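You operate a simulated robot arm through the tools that you are given. There is no shell and no other tool.

You are at the controls of a simulated robot arm. One attempt, no reset.

Task
Pump the compressor down to the yellow band and shut the pump valve.
Fine: first let the old vacuum go at the break button, then open the pump valve.

It is judged by the outcome, as a careful person would: the job done as asked, and still so three seconds after it is handed in. It fails if anything else is knocked over, pushed out of place, dropped, spilled or broken.

Robot
A 7-joint arm with a two-finger parallel gripper, fixed in place. Base frame: the origin is on the floor under the middle of its stand, x ahead of it, y to its left, z up; the work surface is at about z = 800. Readings come in mm, degrees, newtons and seconds.
With the tool pointing down near the work surface it reaches from about 300 to 700 mm from the base axis. Its first joint turns from -66.0 to 66.0 degrees. Payload 1.57 kg.
Tool frame: the origin (TCP) lies between the finger pads and is the grasp point; the fingertips stand 30 mm ahead of it; z points along the fingers, y is the line along which they close. Largest opening 110 mm; finger width 24, thickness 12; the body of the gripper, 48 by 112 mm, starts 78 mm behind the TCP.
Orientation is that of the tool frame in the base frame, as a unit quaternion [w, x, y, z]. With the fingers straight down and closing along the base's y, the tool's x points along the base's -x, its y along +y and its z along -z.

Tools
- The arm moves only by the tool servo_tool. Its argument "increments" is a list of rows, each a list of 6 numbers: the shift along the base's x, y, z in mm, then the turn, a rotation vector about the base's x, y, z in rad. In form: [[x, y, z, ax, ay, az], ...]. A call has 1 to 20 rows; each row is the pose to reach, as a shift and turn from the pose commanded when the call began. "fingers" is the closure, from 0 (fully open) to 1 (shut), set as the call begins (left out, the last holds). A row lasts 0.2 s, in which the tool goes at most 50 mm and 8.6 degrees; a call with a longer step from one row to the next is refused whole, and so is a gripper value outside its range. A pose out of reach is approached as far as the arm can. The call stops where the force on the tool passes 90 N (or 10 N more than at its start, if that is more) or the arm is blocked; 0.2 s more then pass. Each finger travels about 108 mm/s and halts on what it meets, pressing with about 35 N; the grip force reading is that of the motor and also rises with nothing between the fingers. The clock runs only during rows and for 0.2 s after the last one: add rows that repeat a pose to give the fingers time. It gives the time, the measured TCP pose, the force on the tool (base axes), the opening and the grip force at its end, in the units of the frame above (readings bear some noise), with the torque about the TCP (base axes, N m) and any sound that the robot's microphone picked up.
- Cameras (640 x 400 px; columns grow to the right, rows downward): "scene" is fixed at [162.9, -384.9, 1425.6]; the picture's right is [0.81, -0.59, 0.00], its down [-0.22, -0.30, -0.93] and it looks along [0.55, 0.75, -0.37] (base axes); focal length 318 px, centre (320, 200). "wrist" rides on the gripper at [70, 16, -141] in the tool frame; the picture's right is [-0.23, 0.97, 0.00], its down [-0.85, -0.20, -0.48] and it looks along [-0.47, -0.11, 0.88] (tool axes); focal length 222 px, centre (320, 200).
- camera(camera): a new picture of that camera. The clock stands still meanwhile.
- point_at(camera, pixels): for up to 12 pixels [column, row] of the newest picture of that camera ("zoom" is the newest enlarged one), the place [x, y, z] in the base frame of the surface seen there, good to about 2 mm. The clock stands still meanwhile.
- close_up(camera, box): a new picture of the part [left, top, right, bottom] of that camera's present view, enlarged. The clock stands still meanwhile.
- finish_job(): hands the job in; it is judged then, once.

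Unless the task says otherwise, let go and move clear before handing in.

The tools are called after "Call:" as a command line: name --pt "numbers of a row" for each row, then --argument value for the rest, lists and objects as JSON in quotes. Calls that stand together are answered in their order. servo_tool: Moves the arm, as the interface text tells. Its arguments: {"type":"object","properties":{"increments":{"type":"array","items":{"type":"array","items":{"type":"number"}}},"fingers":{"type":"number"}},"required":["increments"]} The other tools are called the same way: camera (camera) takes a picture; point_at (camera, pixels) gives the place of the surface under pixels of a picture; close_up (camera, box) takes an enlarged picture of a part of a camera's view; finish_job () hands the job in.

At the start:

```text
t: 0.0
tcp_pos: [412.4, 108.2, 1262.2]
tool_rot: [-0.001, 0.0, 1.0, 0.0]
wrist_force: [0.1, 0.9, 0.2]
wrist_torque: [0.0, 0.01, 0.01]
grip_width: 110.1
gripper_force: 0.2
```

scene: 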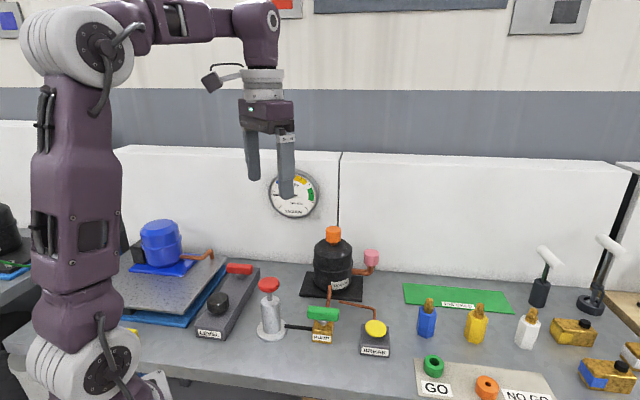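
wrist: 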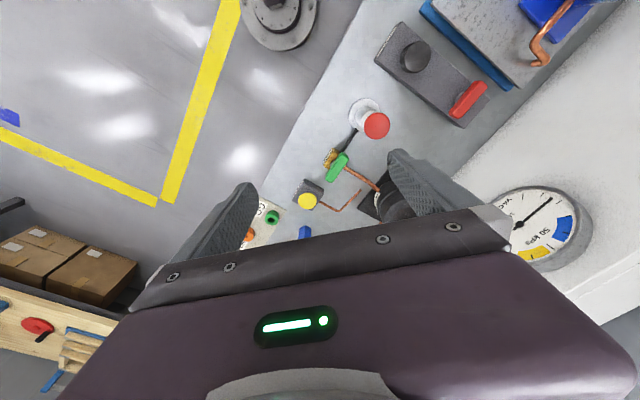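

The scene shows a hand pump (red knob near 270,290), a green valve lever (323,313), a yellow break button (375,330), the compressor (333,262) and a gauge (295,193). I'll take enlarged pictures before moving.

Call:
close_up --camera "scene" --box '[230, 210, 420, 370]'

Call:
close_up --camera "scene" --box '[255, 155, 335, 225]'

Call:
close_up --camera "wrist" --box '[260, 60, 460, 240]'

Call:
close_up --camera "wrist" --box '[480, 160, 620, 290]'

```text
2.50 times, centred on (325, 290) of scene
```

zoom: 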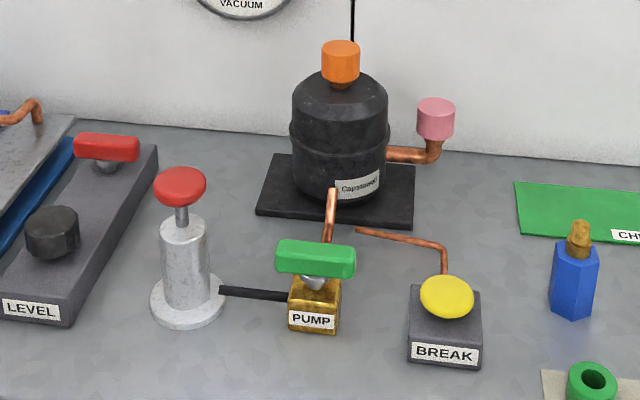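

```text
5.71 times, centred on (295, 190) of scene
```

zoom: 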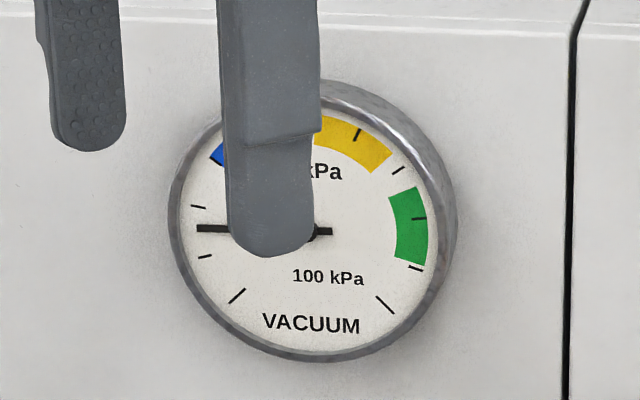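

```text
2.22 times, centred on (360, 150) of wrist
```

zoom: 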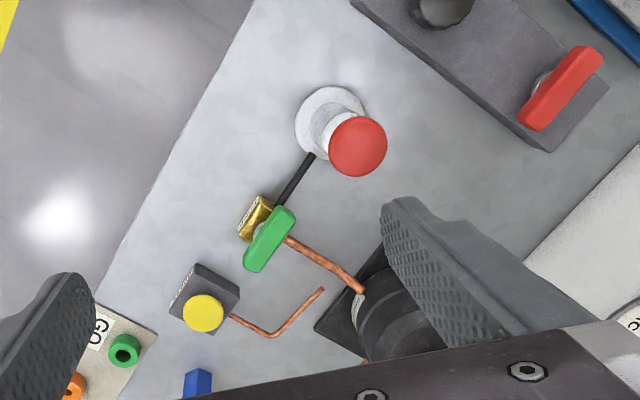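

```text
3.08 times, centred on (550, 225) of wrist
```

zoom: 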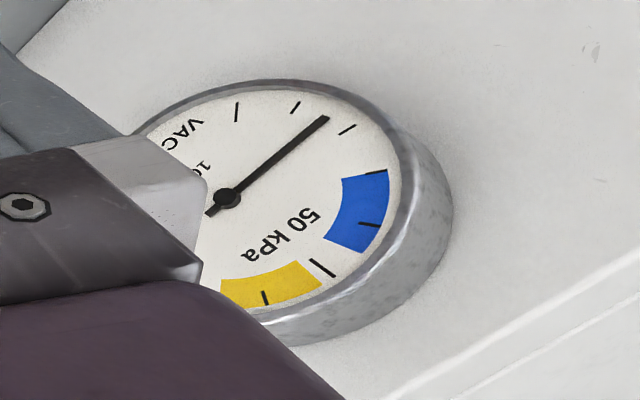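

The gauge needle rests at about 15 kPa (zoom pixel 200,228), the yellow band lies about 52–67, and the green valve handle lies across the pump hose. I'll measure positions of the button, valve handle and pump knob.

Call:
close_up --camera "scene" --box '[230, 210, 420, 370]'

Call:
point_at --camera "zoom" --pixels '[[447, 295], [425, 295], [470, 295], [447, 280], [447, 312], [445, 356], [180, 183], [158, 185], [204, 185], [180, 172], [183, 226], [188, 318]]'

Call:
point_at --camera "zoom" --pixels '[[280, 247], [316, 250], [352, 253], [280, 268], [316, 270], [350, 274], [316, 284], [312, 320], [312, 298], [330, 210], [445, 255], [250, 293]]'

Call:
point_at --camera "zoom" --pixels '[[340, 50], [340, 110], [340, 180], [435, 105], [435, 130], [400, 153], [265, 205], [410, 220], [120, 140], [50, 215], [40, 310], [575, 240]]'

```text
2.50 times, centred on (325, 290) of scene
```

zoom: 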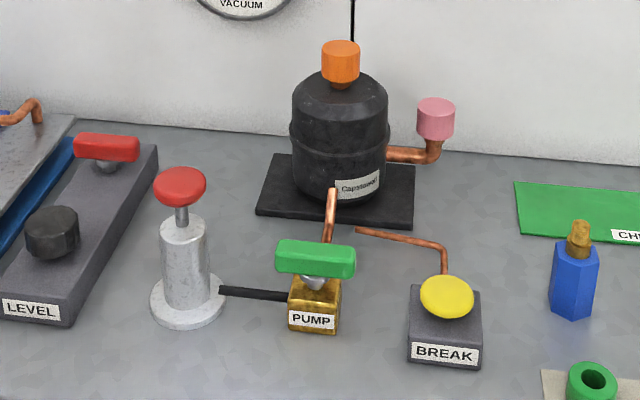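

```text
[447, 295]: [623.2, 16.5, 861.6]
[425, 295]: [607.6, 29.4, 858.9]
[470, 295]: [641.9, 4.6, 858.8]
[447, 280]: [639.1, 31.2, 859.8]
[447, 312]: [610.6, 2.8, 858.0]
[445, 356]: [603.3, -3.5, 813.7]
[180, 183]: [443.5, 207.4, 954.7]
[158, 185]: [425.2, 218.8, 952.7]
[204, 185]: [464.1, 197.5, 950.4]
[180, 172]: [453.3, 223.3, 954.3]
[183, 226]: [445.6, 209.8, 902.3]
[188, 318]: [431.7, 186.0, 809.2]
```

```text
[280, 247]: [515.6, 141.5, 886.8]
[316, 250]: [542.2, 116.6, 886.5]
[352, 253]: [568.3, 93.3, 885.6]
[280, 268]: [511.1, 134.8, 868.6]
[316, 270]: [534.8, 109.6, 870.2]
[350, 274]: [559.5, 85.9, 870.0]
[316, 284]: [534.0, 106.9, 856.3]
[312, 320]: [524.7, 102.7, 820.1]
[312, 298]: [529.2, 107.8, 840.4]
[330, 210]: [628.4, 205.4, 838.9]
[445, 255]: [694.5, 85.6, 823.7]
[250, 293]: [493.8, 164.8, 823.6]
```

```text
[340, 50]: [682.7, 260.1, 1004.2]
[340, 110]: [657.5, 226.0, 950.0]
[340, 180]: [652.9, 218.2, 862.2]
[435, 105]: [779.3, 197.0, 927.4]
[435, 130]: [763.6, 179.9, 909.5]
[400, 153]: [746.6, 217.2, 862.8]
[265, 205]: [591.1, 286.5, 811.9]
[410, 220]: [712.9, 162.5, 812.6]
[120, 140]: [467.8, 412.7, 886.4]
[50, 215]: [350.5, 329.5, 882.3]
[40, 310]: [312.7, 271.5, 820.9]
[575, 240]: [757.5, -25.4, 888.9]
```

The button top is at about (625, 17, 862), the valve handle bar is centred near (540, 113) at z 868–887, and the pump knob is near (447, 210, 955). First I close the fingers and move above the break button.

Call:
servo_tool --pt "21 -9 -30 0 0 0" --pt "43 -18 -60 0 0 0" --pt "64 -27 -90 0 0 0" --pt "85 -36 -120 0 0 0" --pt "106 -46 -150 0 0 0" --pt "128 -55 -180 0 0 0" --pt "149 -64 -210 0 0 0" --pt "170 -73 -240 0 0 0" --pt "192 -82 -270 0 0 0" --pt "213 -91 -300 0 0 0" --pt "213 -91 -300 0 0 0" --fingers 1.0

Call:
camera --camera "scene"

Call:
camera --camera "wrist"

```text
t: 2.4
tcp_pos: [624.7, 18.2, 960.4]
tool_rot: [0.0, 0.0, 1.0, 0.0]
wrist_force: [-0.5, 0.0, 0.4]
wrist_torque: [0.02, 0.02, 0.01]
grip_width: 0.1
gripper_force: 21.0
```

```text
taken
```

scene: 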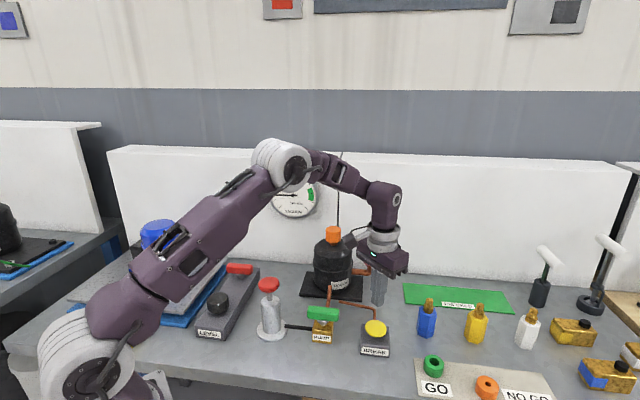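

```text
taken
```

wrist: 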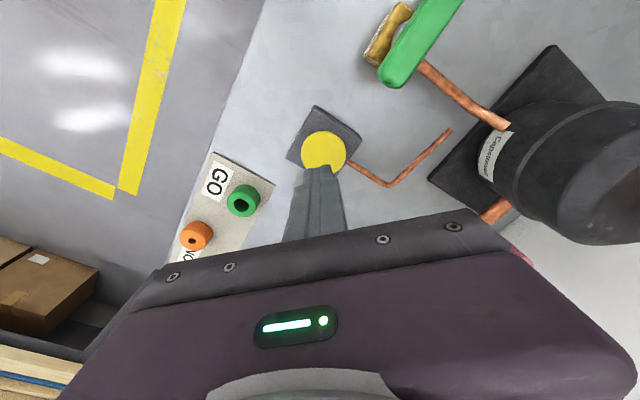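

The fingers are shut and sit above the yellow button (wrist pixel 323,150). I'll confirm the button's middle and the gauge needle from these views before pressing.

Call:
point_at --camera "wrist" --pixels '[[323, 135], [306, 150], [343, 150], [323, 160], [392, 75], [425, 30], [385, 50], [430, 70], [460, 95], [315, 110]]'

Call:
close_up --camera "scene" --box '[255, 155, 335, 225]'

Call:
close_up --camera "wrist" --box '[280, 0, 520, 170]'

```text
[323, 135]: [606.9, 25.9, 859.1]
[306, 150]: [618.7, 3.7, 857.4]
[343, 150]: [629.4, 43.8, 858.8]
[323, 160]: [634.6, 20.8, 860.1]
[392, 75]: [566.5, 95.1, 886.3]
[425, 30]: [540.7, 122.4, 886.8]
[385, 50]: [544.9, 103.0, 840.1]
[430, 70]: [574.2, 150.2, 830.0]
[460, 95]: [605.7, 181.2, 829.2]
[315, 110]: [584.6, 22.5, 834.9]
```

```text
5.71 times, centred on (295, 190) of scene
```

zoom: 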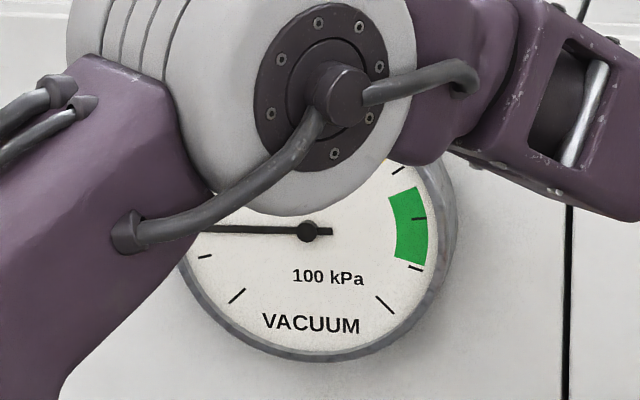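

```text
2.35 times, centred on (400, 85) of wrist
```

zoom: 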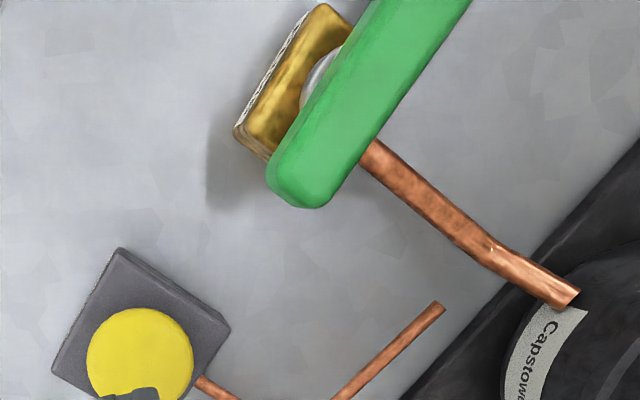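

The button's middle is about (624, 22, 861) and the needle still reads about 15 kPa. I'll move down on it and press gently, a few millimetres.

Call:
servo_tool --pt "0 3 -30 0 0 0" --pt "0 3 -55 0 0 0" --pt "0 3 -65 0 0 0" --pt "0 3 -69 0 0 0" --pt "0 3 -71 0 0 0" --pt "0 3 -73 0 0 0"

Call:
close_up --camera "scene" --box '[255, 155, 335, 225]'

Call:
close_up --camera "scene" --box '[290, 230, 450, 370]'

```text
t: 3.8
tcp_pos: [625.9, 20.0, 889.0]
tool_rot: [0.0, 0.0, 1.0, 0.0]
wrist_force: [1.1, 1.5, 2.2]
wrist_torque: [0.07, -0.03, 0.02]
grip_width: 0.0
gripper_force: 20.8
```

```text
5.71 times, centred on (295, 190) of scene
```

zoom: 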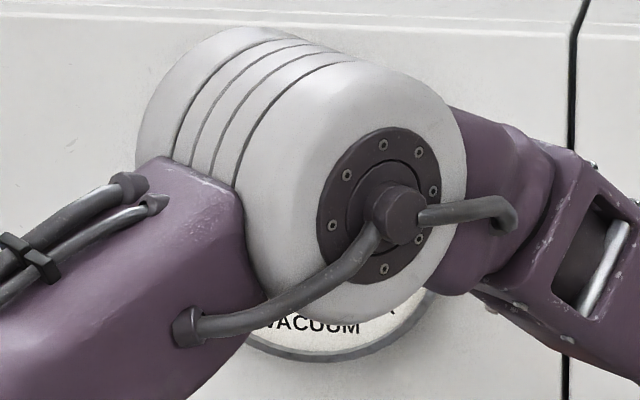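

```text
2.86 times, centred on (370, 300) of scene
```

zoom: 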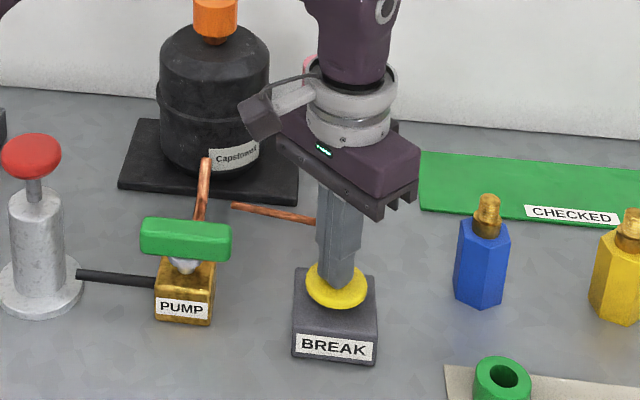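

The fingers have just touched the button (2 N, zoom pixel 337,285). I'll press further in small steps and then hold a while.

Call:
servo_tool --pt "0 0 -2 0 0 0" --pt "0 0 -4 0 0 0" --pt "0 0 -6 0 0 0"

```text
t: 4.6
tcp_pos: [625.7, 19.6, 882.2]
tool_rot: [0.0, -0.001, 1.0, 0.0]
wrist_force: [1.3, 0.5, 3.7]
wrist_torque: [0.01, -0.03, -0.04]
grip_width: 0.0
gripper_force: 21.7
```

The button is giving like a spring (3.7 N after 9 mm), with no sound yet. I'll press on in small steps to its stop and hold.

Call:
servo_tool --pt "0 0 -2 0 0 0" --pt "0 0 -4 0 0 0" --pt "0 0 -5 0 0 0" --pt "0 0 -5 0 0 0" --pt "0 0 -5 0 0 0" --pt "0 0 -5 0 0 0"

Call:
close_up --camera "scene" --box '[290, 230, 450, 370]'

```text
t: 6.0
tcp_pos: [625.8, 19.9, 878.9]
tool_rot: [0.001, -0.001, 1.0, 0.0]
wrist_force: [-12.2, 0.4, 44.2]
wrist_torque: [0.04, 0.46, 0.03]
grip_width: 0.0
gripper_force: 21.7
```

```text
2.86 times, centred on (370, 300) of scene
```

zoom: 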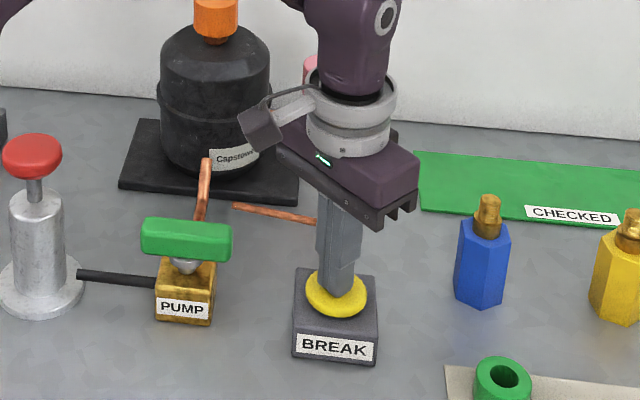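

The button has bottomed out (44 N). I'll ease back slightly, hold for about 3.5 s to let the vacuum go, then look at the gauge.

Call:
servo_tool --pt "0 0 2 0 0 0" --pt "0 0 2 0 0 0" --pt "0 0 2 0 0 0" --pt "0 0 2 0 0 0" --pt "0 0 2 0 0 0" --pt "0 0 2 0 0 0" --pt "0 0 2 0 0 0" --pt "0 0 2 0 0 0" --pt "0 0 2 0 0 0" --pt "0 0 2 0 0 0" --pt "0 0 2 0 0 0" --pt "0 0 2 0 0 0" --pt "0 0 2 0 0 0" --pt "0 0 2 0 0 0" --pt "0 0 2 0 0 0" --pt "0 0 2 0 0 0"

Call:
camera --camera "wrist"

Call:
camera --camera "scene"

```text
t: 9.4
tcp_pos: [626.0, 21.3, 880.4]
tool_rot: [0.002, -0.001, 1.0, 0.001]
wrist_force: [1.0, 3.8, 28.3]
wrist_torque: [0.12, 0.0, 0.03]
grip_width: 0.0
gripper_force: 21.3
```

```text
taken
```

wrist: 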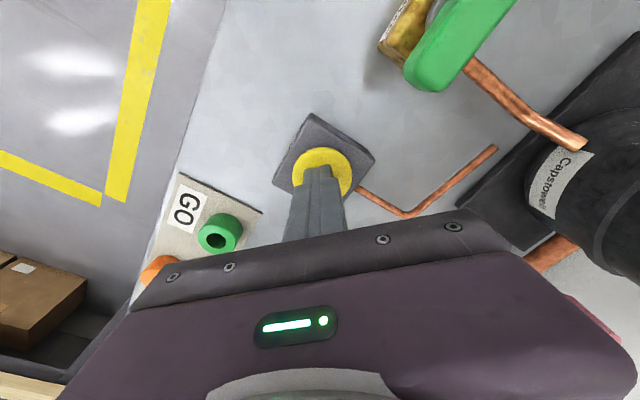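

```text
taken
```

scene: 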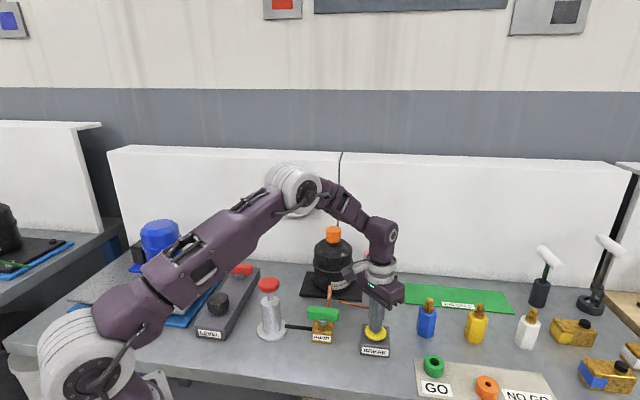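

The button was held down for about 4 s at 28 N, but the elbow hides the gauge at (295,193). I'll lift straight up and read the gauge.

Call:
servo_tool --pt "0 0 15 0 0 0" --pt "0 0 50 0 0 0" --pt "0 0 90 0 0 0" --pt "0 0 130 0 0 0" --pt "-20 10 170 0 0 0" --pt "-40 30 200 0 0 0"

Call:
close_up --camera "scene" --box '[255, 155, 335, 225]'

Call:
camera --camera "wrist"

```text
t: 10.8
tcp_pos: [584.6, 49.3, 1081.1]
tool_rot: [0.0, 0.0, 1.0, 0.0]
wrist_force: [-0.2, 0.2, 0.2]
wrist_torque: [-0.02, -0.01, -0.01]
grip_width: 0.3
gripper_force: 20.8
```

```text
5.71 times, centred on (295, 190) of scene
```

zoom: 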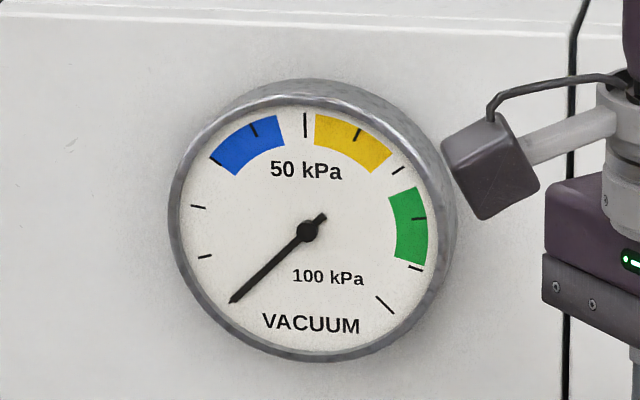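

```text
taken
```

wrist: 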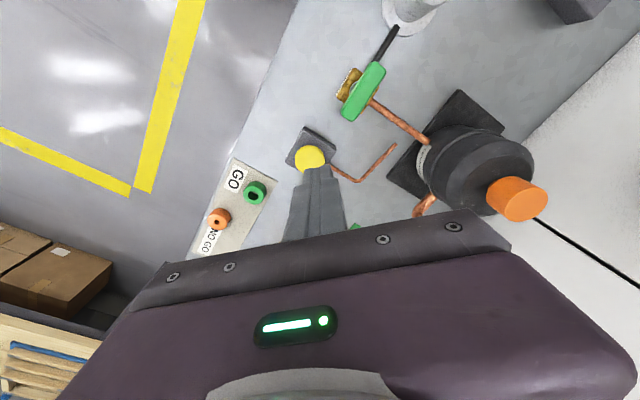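

The needle now stands at zero (zoom pixel 235,300), so the old vacuum is gone; the yellow band runs about 52–67. Next I measure the green valve handle more closely (wrist pixel 363,90).

Call:
close_up --camera "wrist" --box '[310, 30, 430, 150]'

```text
3.33 times, centred on (370, 90) of wrist
```

zoom: 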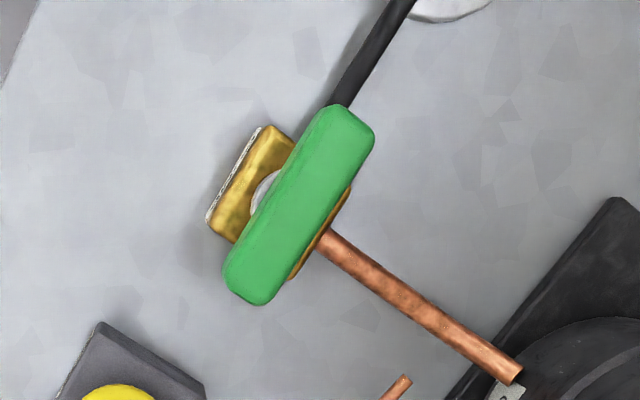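

Call:
point_at --camera "zoom" --pixels '[[340, 112], [366, 128], [370, 150], [328, 125], [245, 265], [262, 298], [282, 285], [238, 280], [305, 200], [262, 200], [250, 190], [275, 135]]'

Call:
point_at --camera "zoom" --pixels '[[285, 180], [330, 215], [292, 165], [345, 185], [270, 230], [305, 250], [350, 250], [430, 310], [380, 40], [355, 90], [225, 225], [265, 135]]'

```text
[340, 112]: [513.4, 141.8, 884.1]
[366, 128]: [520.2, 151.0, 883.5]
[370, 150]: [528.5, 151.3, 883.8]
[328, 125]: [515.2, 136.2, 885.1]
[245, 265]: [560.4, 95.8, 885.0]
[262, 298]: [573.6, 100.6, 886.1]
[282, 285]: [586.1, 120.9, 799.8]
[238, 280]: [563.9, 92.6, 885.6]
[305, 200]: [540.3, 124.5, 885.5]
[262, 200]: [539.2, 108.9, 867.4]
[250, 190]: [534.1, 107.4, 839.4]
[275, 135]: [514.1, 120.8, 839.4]
```

```text
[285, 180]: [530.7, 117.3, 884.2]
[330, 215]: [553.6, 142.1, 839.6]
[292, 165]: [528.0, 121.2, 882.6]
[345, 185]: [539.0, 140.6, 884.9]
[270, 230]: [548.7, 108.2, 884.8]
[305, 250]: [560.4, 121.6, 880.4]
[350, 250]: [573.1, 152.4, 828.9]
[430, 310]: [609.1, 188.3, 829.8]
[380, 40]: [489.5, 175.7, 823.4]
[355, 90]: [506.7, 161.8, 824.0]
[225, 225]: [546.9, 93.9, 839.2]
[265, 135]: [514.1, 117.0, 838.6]
```

The handle's middle is about (543, 122), its top at z 885, about 22 mm wide, pointing along (0.72, -0.69), crosswise to the copper pipe. I'll go above it, open the fingers part way and turn the tool -44° so the fingers straddle it.

Call:
servo_tool --pt "-7 12 -13 0 0 -0.128" --pt "-14 24 -26 0 0 -0.255" --pt "-21 36 -39 0 0 -0.382" --pt "-28 48 -52 0 0 -0.51" --pt "-35 60 -65 0 0 -0.637" --pt "-41.1 72.2 -80 0 0 -0.764" --pt "-41.1 72.2 -80 0 0 -0.764" --fingers 0.45

Call:
camera --camera "wrist"

Call:
close_up --camera "scene" --box '[230, 210, 420, 370]'

```text
t: 12.4
tcp_pos: [544.4, 123.5, 1000.6]
tool_rot: [0.0, 0.374, 0.927, 0.0]
wrist_force: [0.4, -0.7, 0.4]
wrist_torque: [-0.01, 0.03, 0.01]
grip_width: 60.6
gripper_force: 0.1
```

```text
taken
```

wrist: 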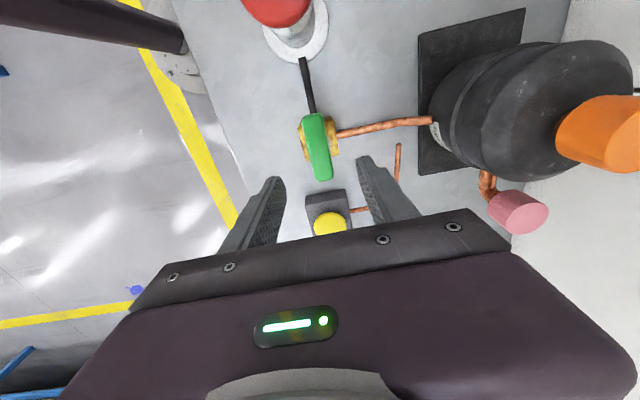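

```text
2.50 times, centred on (325, 290) of scene
```

zoom: 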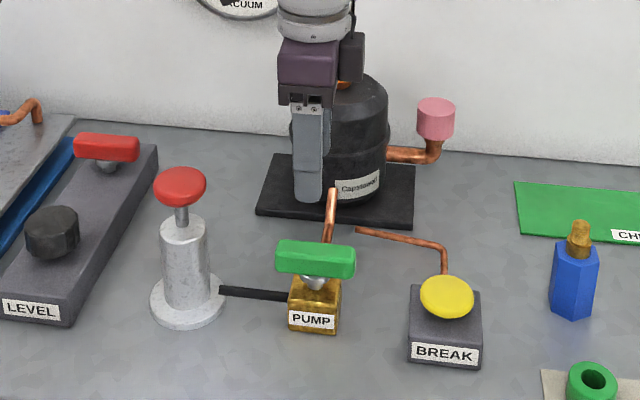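

The fingers straddle the handle from above (wrist pixels 265,205 and 380,190 on either side of it). I'll lower to z 896 and check before closing.

Call:
servo_tool --pt "0 0 -30 0 0 0" --pt "0 0 -60 0 0 0" --pt "0 0 -85 0 0 0" --pt "0 0 -104 0 0 0"

Call:
camera --camera "wrist"

Call:
close_up --camera "scene" --box '[230, 210, 420, 370]'

```text
t: 13.4
tcp_pos: [545.5, 123.7, 896.3]
tool_rot: [0.0, 0.373, 0.928, 0.0]
wrist_force: [0.2, 0.2, -0.2]
wrist_torque: [0.03, 0.0, -0.01]
grip_width: 60.3
gripper_force: 0.1
```

```text
taken
```

wrist: 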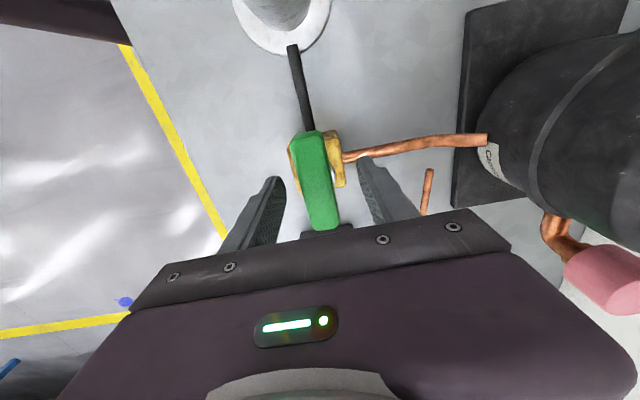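

```text
2.50 times, centred on (325, 290) of scene
```

zoom: 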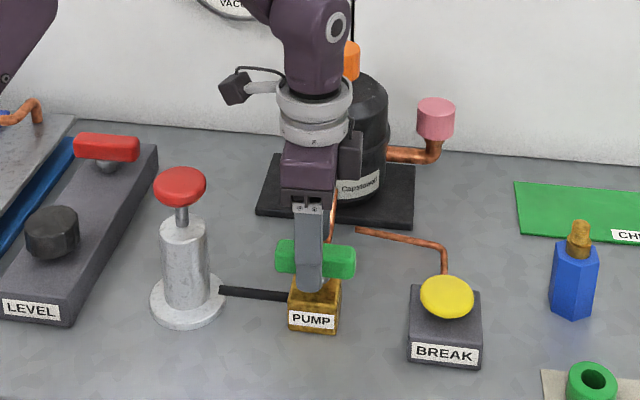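

The handle sits between the fingers. I'll close on it and check width and side force before turning.

Call:
servo_tool --pt "0 0 0 0 0 0" --pt "0 0 0 0 0 0" --pt "0 0 0 0 0 0" --fingers 1.0

Call:
camera --camera "wrist"

```text
t: 14.2
tcp_pos: [543.4, 122.0, 895.5]
tool_rot: [-0.002, 0.374, 0.928, -0.002]
wrist_force: [-18.3, -21.9, 1.3]
wrist_torque: [-0.09, 0.11, -0.04]
grip_width: 24.8
gripper_force: 35.7
```

```text
taken
```

wrist: 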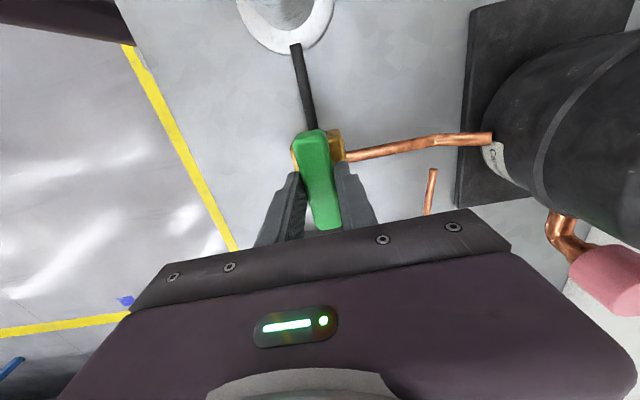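

Gripped at 24.8 mm; the 28 N side force along (-0.64,-0.77) tells me the command is about 2.7 mm off the handle's axis. I'll relieve that first, then turn a little to test the direction.

Call:
servo_tool --pt "-1.9 -2.1 0 0 0 0" --pt "-1.9 -2.1 0 0 0 0"

```text
t: 14.8
tcp_pos: [543.1, 122.3, 894.4]
tool_rot: [0.001, 0.373, 0.928, 0.001]
wrist_force: [-3.0, -9.4, -9.3]
wrist_torque: [-0.13, 0.14, -0.02]
grip_width: 24.7
gripper_force: 36.1
```

Side force is down to about 10 N. Now a small test turn of +0.12 rad about z (counter-clockwise from above).

Call:
servo_tool --pt "-0.3 -0.5 0.5 0 0 0.06" --pt "-0.3 -0.5 0.5 0 0 0.12"

Call:
camera --camera "wrist"

```text
t: 15.4
tcp_pos: [543.1, 121.0, 895.8]
tool_rot: [0.0, 0.316, 0.949, 0.001]
wrist_force: [7.9, 2.3, -32.5]
wrist_torque: [-0.37, -0.32, 0.0]
grip_width: 24.9
gripper_force: 36.5
```

```text
taken
```

wrist: 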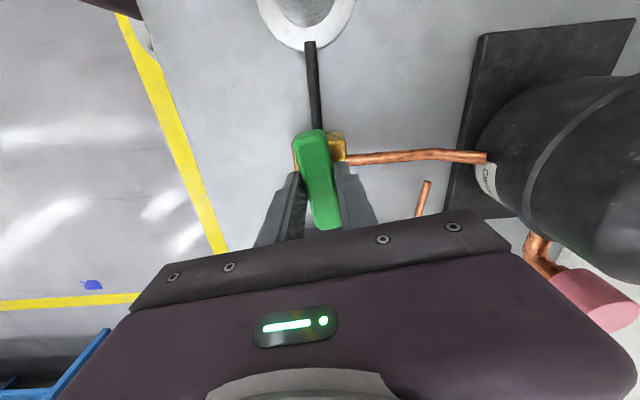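

The handle turned 7° with the tool at no twisting torque; the -32 N vertical force says my command is a bit high. I'll lower by about 1 mm and continue the turn counter-clockwise in steps.

Call:
servo_tool --pt "0 0 -1.2 0 0 0.1" --pt "0 0 -1.2 0 0 0.2" --pt "0 0 -1.2 0 0 0.3" --pt "0 0 -1.2 0 0 0.4"

Call:
camera --camera "wrist"

```text
t: 16.4
tcp_pos: [542.9, 120.0, 896.0]
tool_rot: [0.001, 0.12, 0.993, 0.001]
wrist_force: [3.6, 13.1, -5.0]
wrist_torque: [0.05, -0.03, -0.01]
grip_width: 25.0
gripper_force: 36.5
```

```text
taken
```

wrist: 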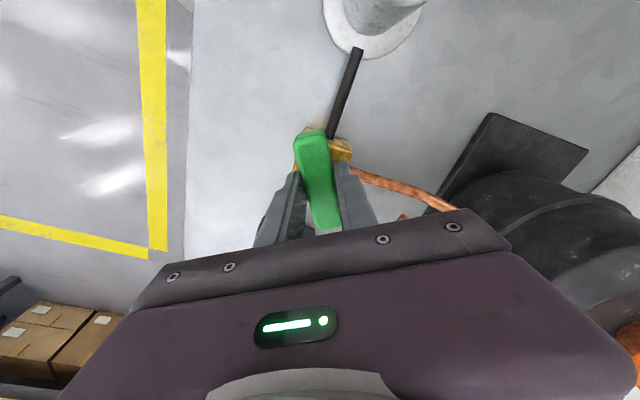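

The handle has turned 30° freely with the fingers (body and hose now at an angle to it in the wrist view). I'll continue, shifting 1 mm to relieve the small y force.

Call:
servo_tool --pt "0.3 1.0 -0.3 0 0 0.12" --pt "0.3 1.0 -0.3 0 0 0.24" --pt "0.3 1.0 -0.3 0 0 0.36" --pt "0.3 1.0 -0.3 0 0 0.48" --pt "0.3 1.0 -0.3 0 0 0.6" --pt "0.3 1.0 -0.3 0 0 0.72"

Call:
camera --camera "wrist"

Call:
close_up --camera "scene" --box '[230, 210, 420, 370]'

```text
t: 17.8
tcp_pos: [542.8, 119.1, 896.6]
tool_rot: [0.001, -0.235, 0.972, -0.001]
wrist_force: [1.0, -11.5, 22.9]
wrist_torque: [-0.11, 0.35, -0.02]
grip_width: 25.0
gripper_force: 37.0
```

```text
taken
```

wrist: 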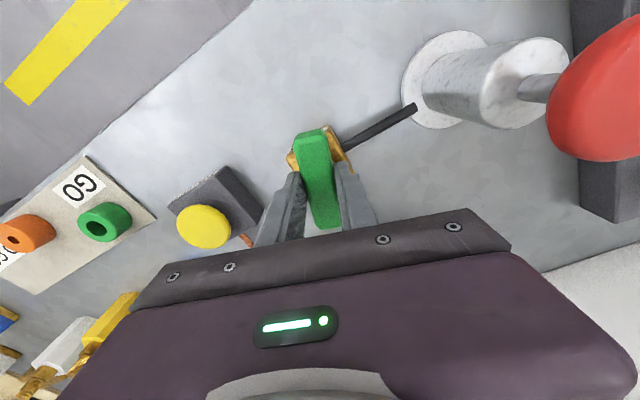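

```text
2.50 times, centred on (325, 290) of scene
```

zoom: 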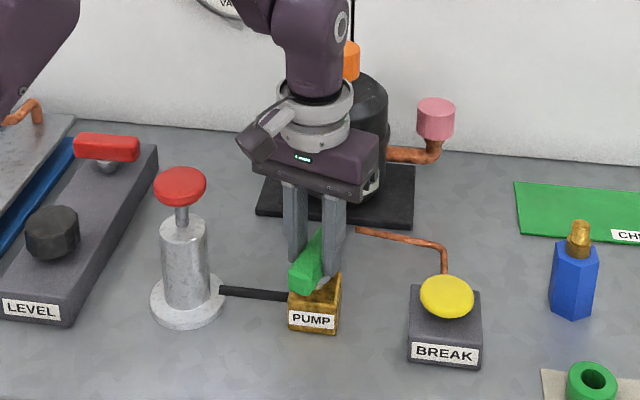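

The handle is now 71° round and nearly in line with the copper pipe. I'll turn the remaining 19° in smaller steps, easing z up slightly.

Call:
servo_tool --pt "0 -0.8 0.7 0 0 0.1" --pt "0 -0.8 0.7 0 0 0.2" --pt "0 -0.8 0.7 0 0 0.28" --pt "0 -0.8 0.7 0 0 0.33"

Call:
camera --camera "wrist"

```text
t: 18.8
tcp_pos: [542.5, 118.6, 895.2]
tool_rot: [0.001, -0.392, 0.92, 0.001]
wrist_force: [6.3, -17.5, 19.4]
wrist_torque: [0.11, 0.02, -1.29]
grip_width: 25.1
gripper_force: 36.3
```

```text
taken
```

wrist: 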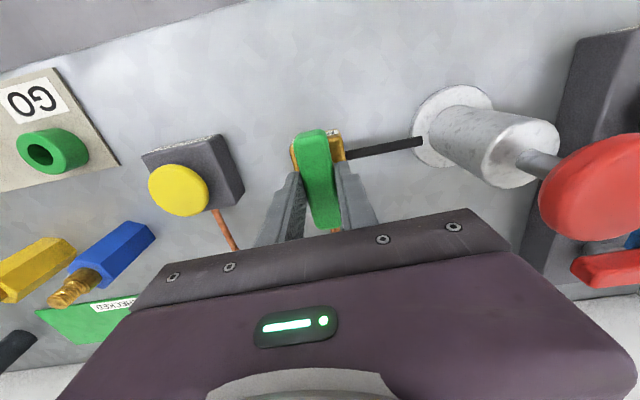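

The -1.3 N m twist shows the handle has met its open stop at 90°, in line with the copper pipe. I'll release and lift straight up.

Call:
servo_tool --pt "0 0 0 0 0 -0.02" --pt "0 0 0 0 0 -0.02" --pt "0 0 0 0 0 -0.02" --fingers 0.45

Call:
servo_tool --pt "0 0 30 0 0 0" --pt "0 0 70 0 0 0" --pt "0 0 115 0 0 0" --pt "0 0 150 0 0 0" --pt "0 0 180 0 0 0"

Call:
camera --camera "scene"

Call:
close_up --camera "scene" --box '[230, 210, 420, 370]'

Call:
close_up --camera "scene" --box '[255, 155, 335, 225]'

Call:
camera --camera "wrist"

```text
t: 19.6
tcp_pos: [542.5, 120.4, 894.8]
tool_rot: [0.001, -0.383, 0.924, 0.0]
wrist_force: [0.0, 0.1, -0.2]
wrist_torque: [-0.02, 0.01, -0.01]
grip_width: 60.6
gripper_force: 0.0
```

```text
t: 20.8
tcp_pos: [540.2, 120.2, 1076.2]
tool_rot: [0.0, -0.382, 0.924, 0.0]
wrist_force: [0.3, 0.2, 0.0]
wrist_torque: [0.0, -0.03, -0.01]
grip_width: 60.7
gripper_force: 0.0
```

```text
taken
```

scene: 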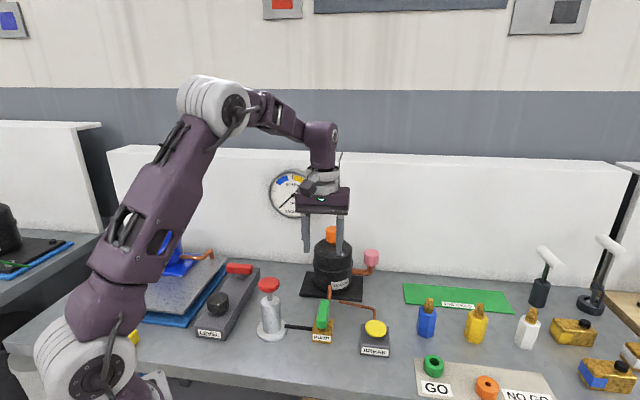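

```text
2.50 times, centred on (325, 290) of scene
```

zoom: 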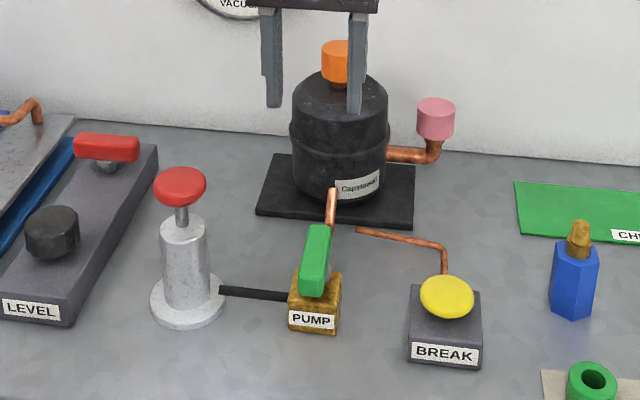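

```text
5.71 times, centred on (295, 190) of scene
```

zoom: 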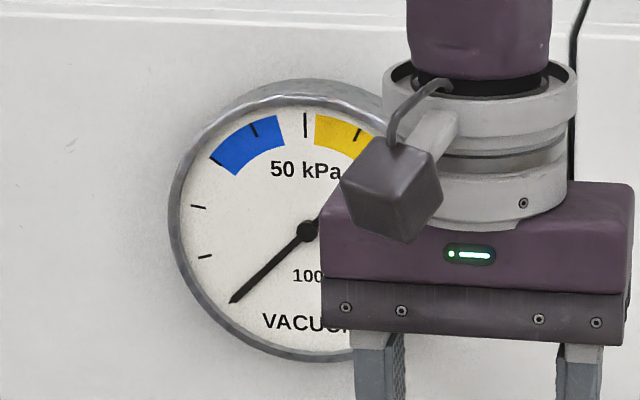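

```text
taken
```

wrist: 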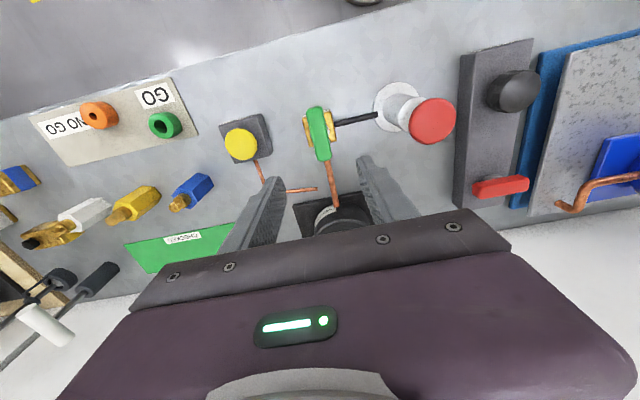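

The valve handle now lies in line with the pipe (zoom pixel 315,262) and the needle is still at zero. I'll measure the pump knob (wrist pixel 433,120) and stem.

Call:
close_up --camera "wrist" --box '[360, 70, 480, 170]'

Call:
point_at --camera "wrist" --pixels '[[433, 120], [414, 120], [453, 120], [433, 102], [433, 140], [400, 108], [390, 100], [385, 115]]'

Call:
close_up --camera "scene" --box '[240, 260, 310, 350]'

Call:
point_at --camera "zoom" --pixels '[[240, 50], [300, 50], [360, 50], [300, 90], [300, 115], [300, 150], [300, 180], [300, 250]]'

```text
4.00 times, centred on (420, 120) of wrist
```

zoom: 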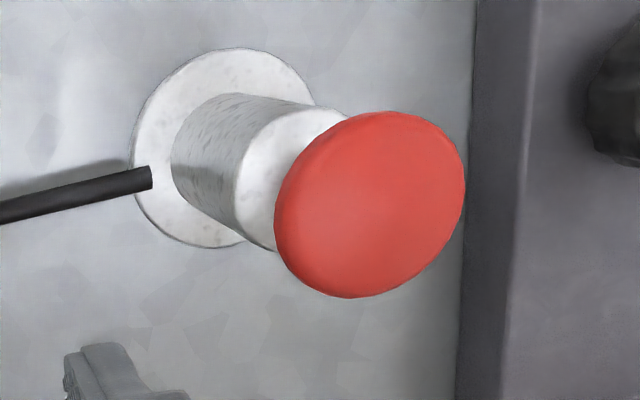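

```text
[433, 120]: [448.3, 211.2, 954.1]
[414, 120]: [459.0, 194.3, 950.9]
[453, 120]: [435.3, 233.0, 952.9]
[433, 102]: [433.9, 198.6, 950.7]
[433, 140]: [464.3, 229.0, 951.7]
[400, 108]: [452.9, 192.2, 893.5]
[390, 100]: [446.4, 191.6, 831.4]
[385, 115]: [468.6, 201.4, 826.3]
```

```text
4.44 times, centred on (275, 305) of scene
```

zoom: 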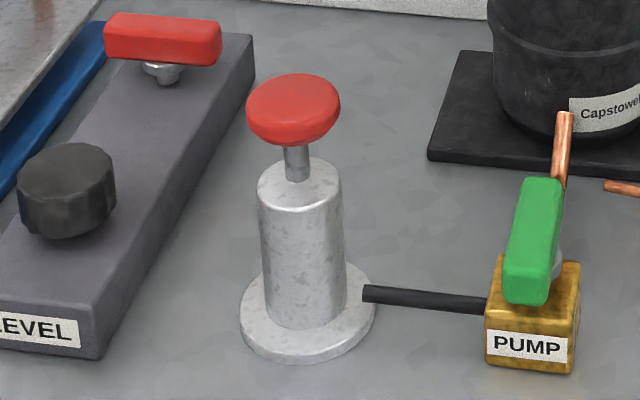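

```text
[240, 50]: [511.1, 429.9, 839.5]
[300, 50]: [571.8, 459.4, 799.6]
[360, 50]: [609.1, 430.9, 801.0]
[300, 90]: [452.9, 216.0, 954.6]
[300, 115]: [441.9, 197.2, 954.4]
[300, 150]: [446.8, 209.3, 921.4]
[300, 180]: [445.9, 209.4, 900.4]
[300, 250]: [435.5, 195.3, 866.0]
```

The pump knob's middle is about (448.5, 212.5) with its top at z 954 and a visible stem of about 40 mm. I'll close the fingers, turn back to 0° and hover above the knob.

Call:
servo_tool --pt "-15 15 0 0 0 -0.131" --pt "-31 31 -10 0 0 -0.262" --pt "-47 46 -20 0 0 -0.393" --pt "-62 62 -30 0 0 -0.524" --pt "-78 77 -43 0 0 -0.655" --pt "-93.5 92.5 -56 0 0 -0.786" --pt "-93.5 92.5 -56 0 0 -0.786" --fingers 1.0

Call:
camera --camera "scene"

Call:
camera --camera "wrist"

```text
t: 22.4
tcp_pos: [450.2, 212.9, 1018.4]
tool_rot: [-0.001, 0.001, 1.0, 0.0]
wrist_force: [0.0, -0.4, 0.1]
wrist_torque: [0.02, 0.0, -0.01]
grip_width: 0.0
gripper_force: 21.6
```

```text
taken
```

scene: 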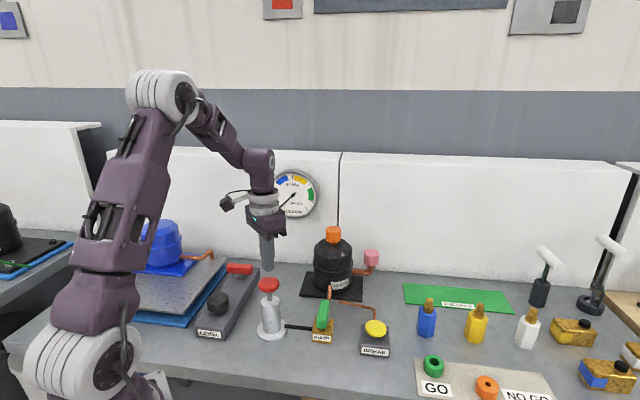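

```text
taken
```

wrist: 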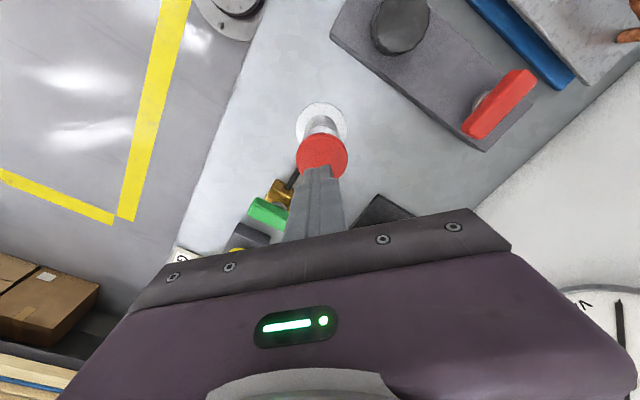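

The closed fingers are over the red knob (wrist pixel 322,155) and the gauge can be seen at (297,193). I'll go down to touch the knob and push the first few millimetres.

Call:
servo_tool --pt "-1 0 -20 0 0 0" --pt "-1 0 -31 0 0 0" --pt "-1 0 -35 0 0 0" --pt "-1 0 -38 0 0 0" --pt "-1 0 -41 0 0 0"

Call:
close_up --camera "scene" --box '[230, 210, 330, 350]'

```text
t: 23.6
tcp_pos: [447.3, 212.5, 977.7]
tool_rot: [0.0, 0.0, 1.0, 0.0]
wrist_force: [0.4, 0.8, 2.7]
wrist_torque: [0.04, 0.03, 0.01]
grip_width: 0.0
gripper_force: 21.5
```

```text
2.86 times, centred on (280, 280) of scene
```

zoom: 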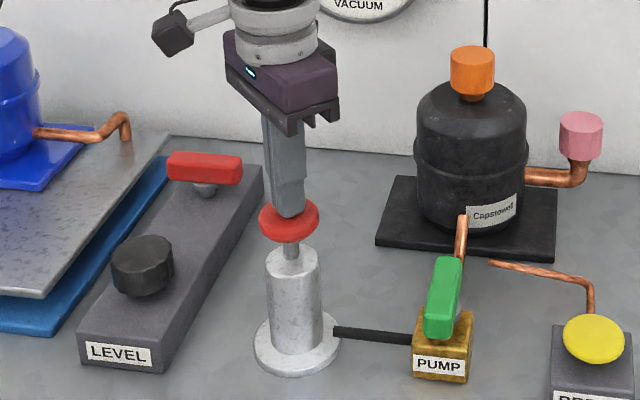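

The knob is giving with only 2.7 N. I'll push on down in 5 mm steps and watch the gauge.

Call:
servo_tool --pt "0 0 -5 0 0 0" --pt "0 0 -10 0 0 0" --pt "0 0 -15 0 0 0" --pt "0 0 -20 0 0 0"

Call:
close_up --camera "scene" --box '[255, 155, 335, 225]'

Call:
close_up --camera "scene" --box '[230, 210, 330, 350]'

```text
t: 24.6
tcp_pos: [448.0, 212.4, 958.3]
tool_rot: [0.0, 0.0, 1.0, 0.0]
wrist_force: [-3.8, 1.2, 6.6]
wrist_torque: [0.02, 0.13, -0.01]
grip_width: 0.0
gripper_force: 20.7
```

```text
5.71 times, centred on (295, 190) of scene
```

zoom: 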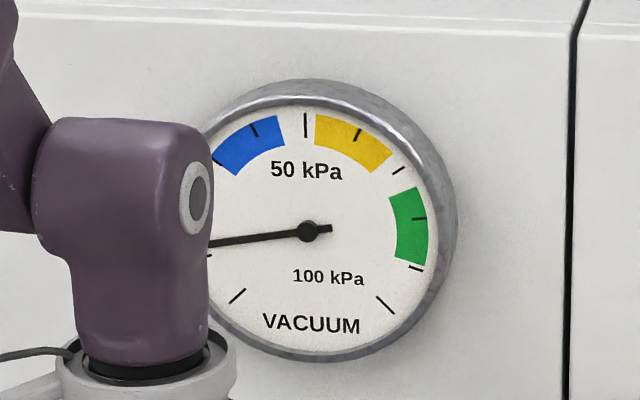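

```text
2.86 times, centred on (280, 280) of scene
```

zoom: 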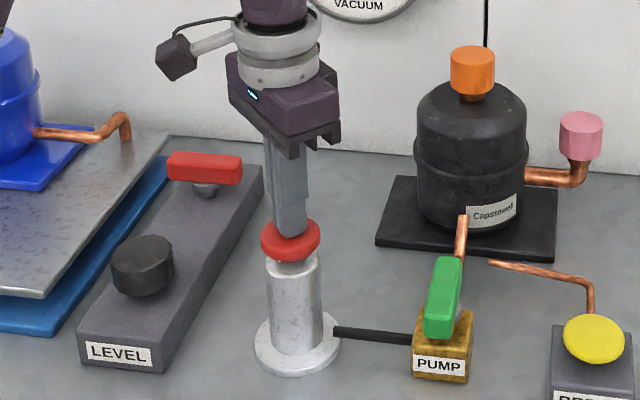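

The needle rose to about 12 kPa on this push of 26 mm. I'll push the last bit gently to the end of the stroke, then let it up and see if the knob springs back.

Call:
servo_tool --pt "0 0 -3 0 0 0" --pt "0 0 -6 0 0 0" --pt "0 0 -9 0 0 0"

Call:
close_up --camera "scene" --box '[255, 155, 335, 225]'

```text
t: 25.4
tcp_pos: [448.1, 212.1, 951.8]
tool_rot: [0.001, 0.0, 1.0, 0.001]
wrist_force: [-8.6, -2.8, 41.7]
wrist_torque: [-0.12, 0.37, -0.02]
grip_width: 0.1
gripper_force: 21.4
```

```text
5.71 times, centred on (295, 190) of scene
```

zoom: 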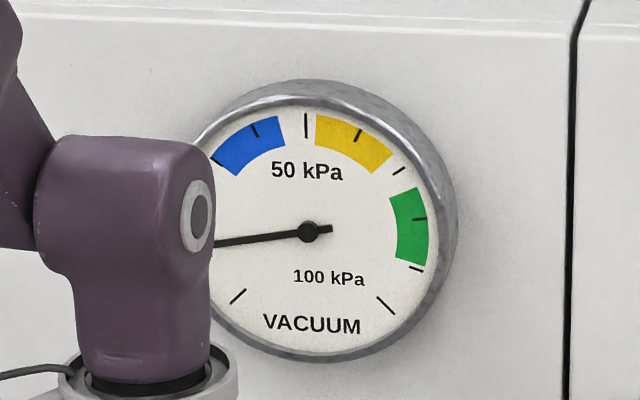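

The stroke bottomed at TCP z 952 (42 N) with the needle at about 12 kPa. I'll let the knob rise fully and check it springs back and the gauge holds.

Call:
servo_tool --pt "0 0 10 0 0 0" --pt "0 0 20 0 0 0" --pt "0 0 30 0 0 0" --pt "0 0 38 0 0 0" --pt "0 0 42 0 0 0"

Call:
close_up --camera "scene" --box '[255, 155, 335, 225]'

Call:
close_up --camera "scene" --box '[230, 210, 330, 350]'

```text
t: 26.6
tcp_pos: [449.4, 211.9, 990.6]
tool_rot: [0.0, 0.0, 1.0, 0.0]
wrist_force: [0.3, -0.6, 0.2]
wrist_torque: [-0.02, 0.0, -0.02]
grip_width: 0.2
gripper_force: 20.9
```

```text
5.71 times, centred on (295, 190) of scene
```

zoom: 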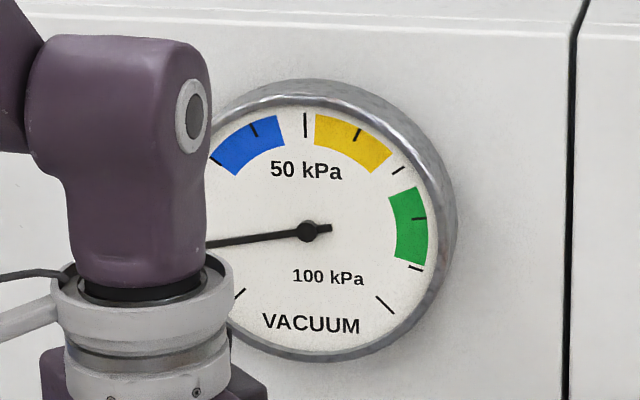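

```text
2.86 times, centred on (280, 280) of scene
```

zoom: 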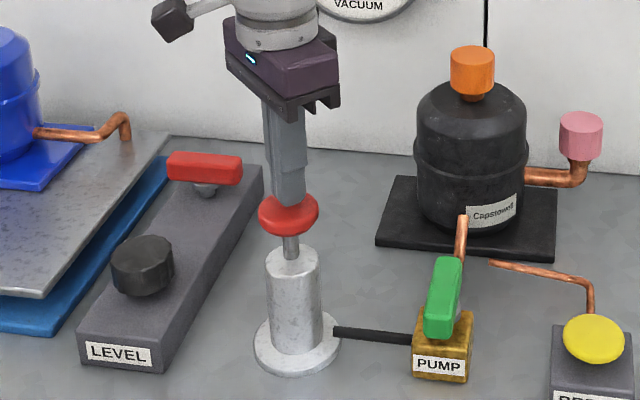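

The knob sprang back and the gauge holds about 12 kPa. Next a full stroke 2 (down 38 mm and back up) and read again.

Call:
servo_tool --pt "0 0 -10 0 0 0" --pt "0 0 -20 0 0 0" --pt "0 0 -30 0 0 0" --pt "0 0 -38 0 0 0" --pt "0 0 -38 0 0 0" --pt "0 0 -26 0 0 0" --pt "0 0 -13 0 0 0" --pt "0 0 0 0 0 0" --pt "0 0 0 0 0 0"

Call:
close_up --camera "scene" --box '[255, 155, 335, 225]'

```text
t: 28.6
tcp_pos: [446.8, 212.5, 991.3]
tool_rot: [0.0, 0.0, 1.0, 0.001]
wrist_force: [-0.1, 1.1, -0.7]
wrist_torque: [-0.04, -0.05, 0.0]
grip_width: 0.0
gripper_force: 21.3
```

```text
5.71 times, centred on (295, 190) of scene
```

zoom: 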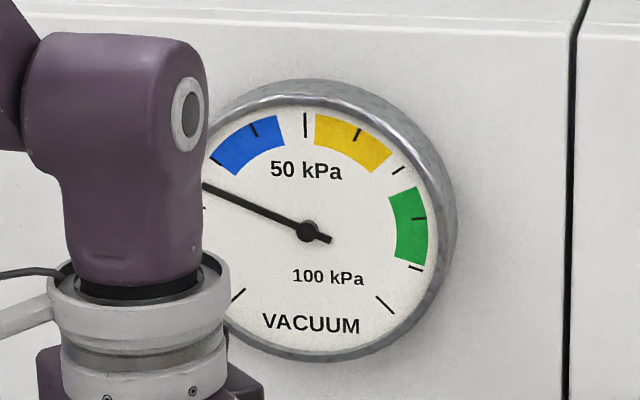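

The needle is now at about 24 kPa, about 12 per stroke. I'll do stroke 3 the same way.

Call:
servo_tool --pt "0 0 -10 0 0 0" --pt "0 0 -20 0 0 0" --pt "0 0 -30 0 0 0" --pt "0 0 -38 0 0 0" --pt "0 0 -38 0 0 0" --pt "0 0 -26 0 0 0" --pt "0 0 -13 0 0 0" --pt "0 0 0 0 0 0" --pt "0 0 0 0 0 0"

Call:
close_up --camera "scene" --box '[255, 155, 335, 225]'

```text
t: 30.6
tcp_pos: [447.1, 212.1, 991.3]
tool_rot: [0.0, 0.0, 1.0, 0.0]
wrist_force: [0.5, 0.2, 0.4]
wrist_torque: [-0.02, -0.01, -0.02]
grip_width: 0.0
gripper_force: 20.6
```

```text
5.71 times, centred on (295, 190) of scene
```

zoom: 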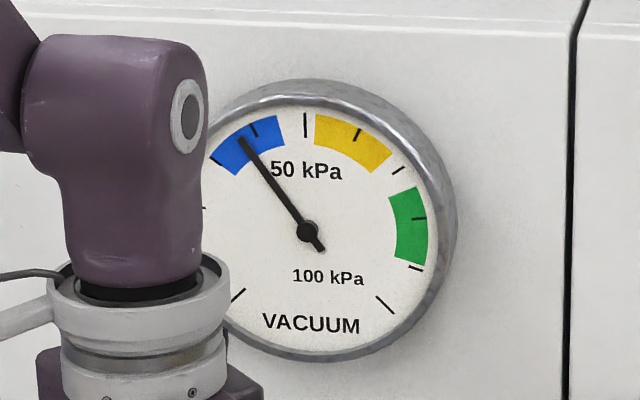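

The needle is at about 37 kPa, in the blue band (zoom 240,140). Stroke 4 next.

Call:
servo_tool --pt "0 0 -10 0 0 0" --pt "0 0 -20 0 0 0" --pt "0 0 -30 0 0 0" --pt "0 0 -38 0 0 0" --pt "0 0 -38 0 0 0" --pt "0 0 -26 0 0 0" --pt "0 0 -13 0 0 0" --pt "0 0 0 0 0 0" --pt "0 0 0 0 0 0"

Call:
close_up --camera "scene" --box '[255, 155, 335, 225]'

```text
t: 32.6
tcp_pos: [447.9, 211.3, 992.3]
tool_rot: [0.001, 0.0, 1.0, 0.001]
wrist_force: [-0.3, 0.3, 0.2]
wrist_torque: [0.02, -0.01, 0.0]
grip_width: 0.0
gripper_force: 21.4
```

```text
5.71 times, centred on (295, 190) of scene
```

zoom: 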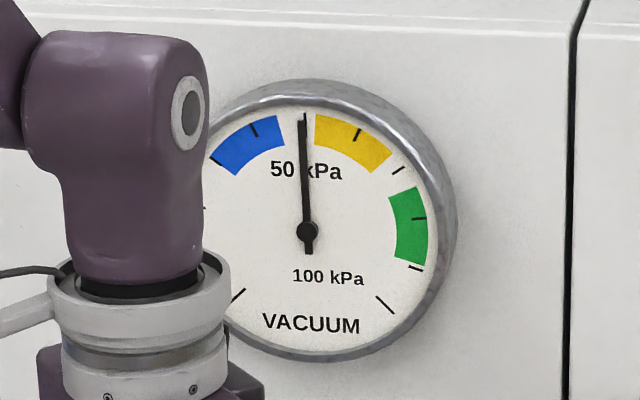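

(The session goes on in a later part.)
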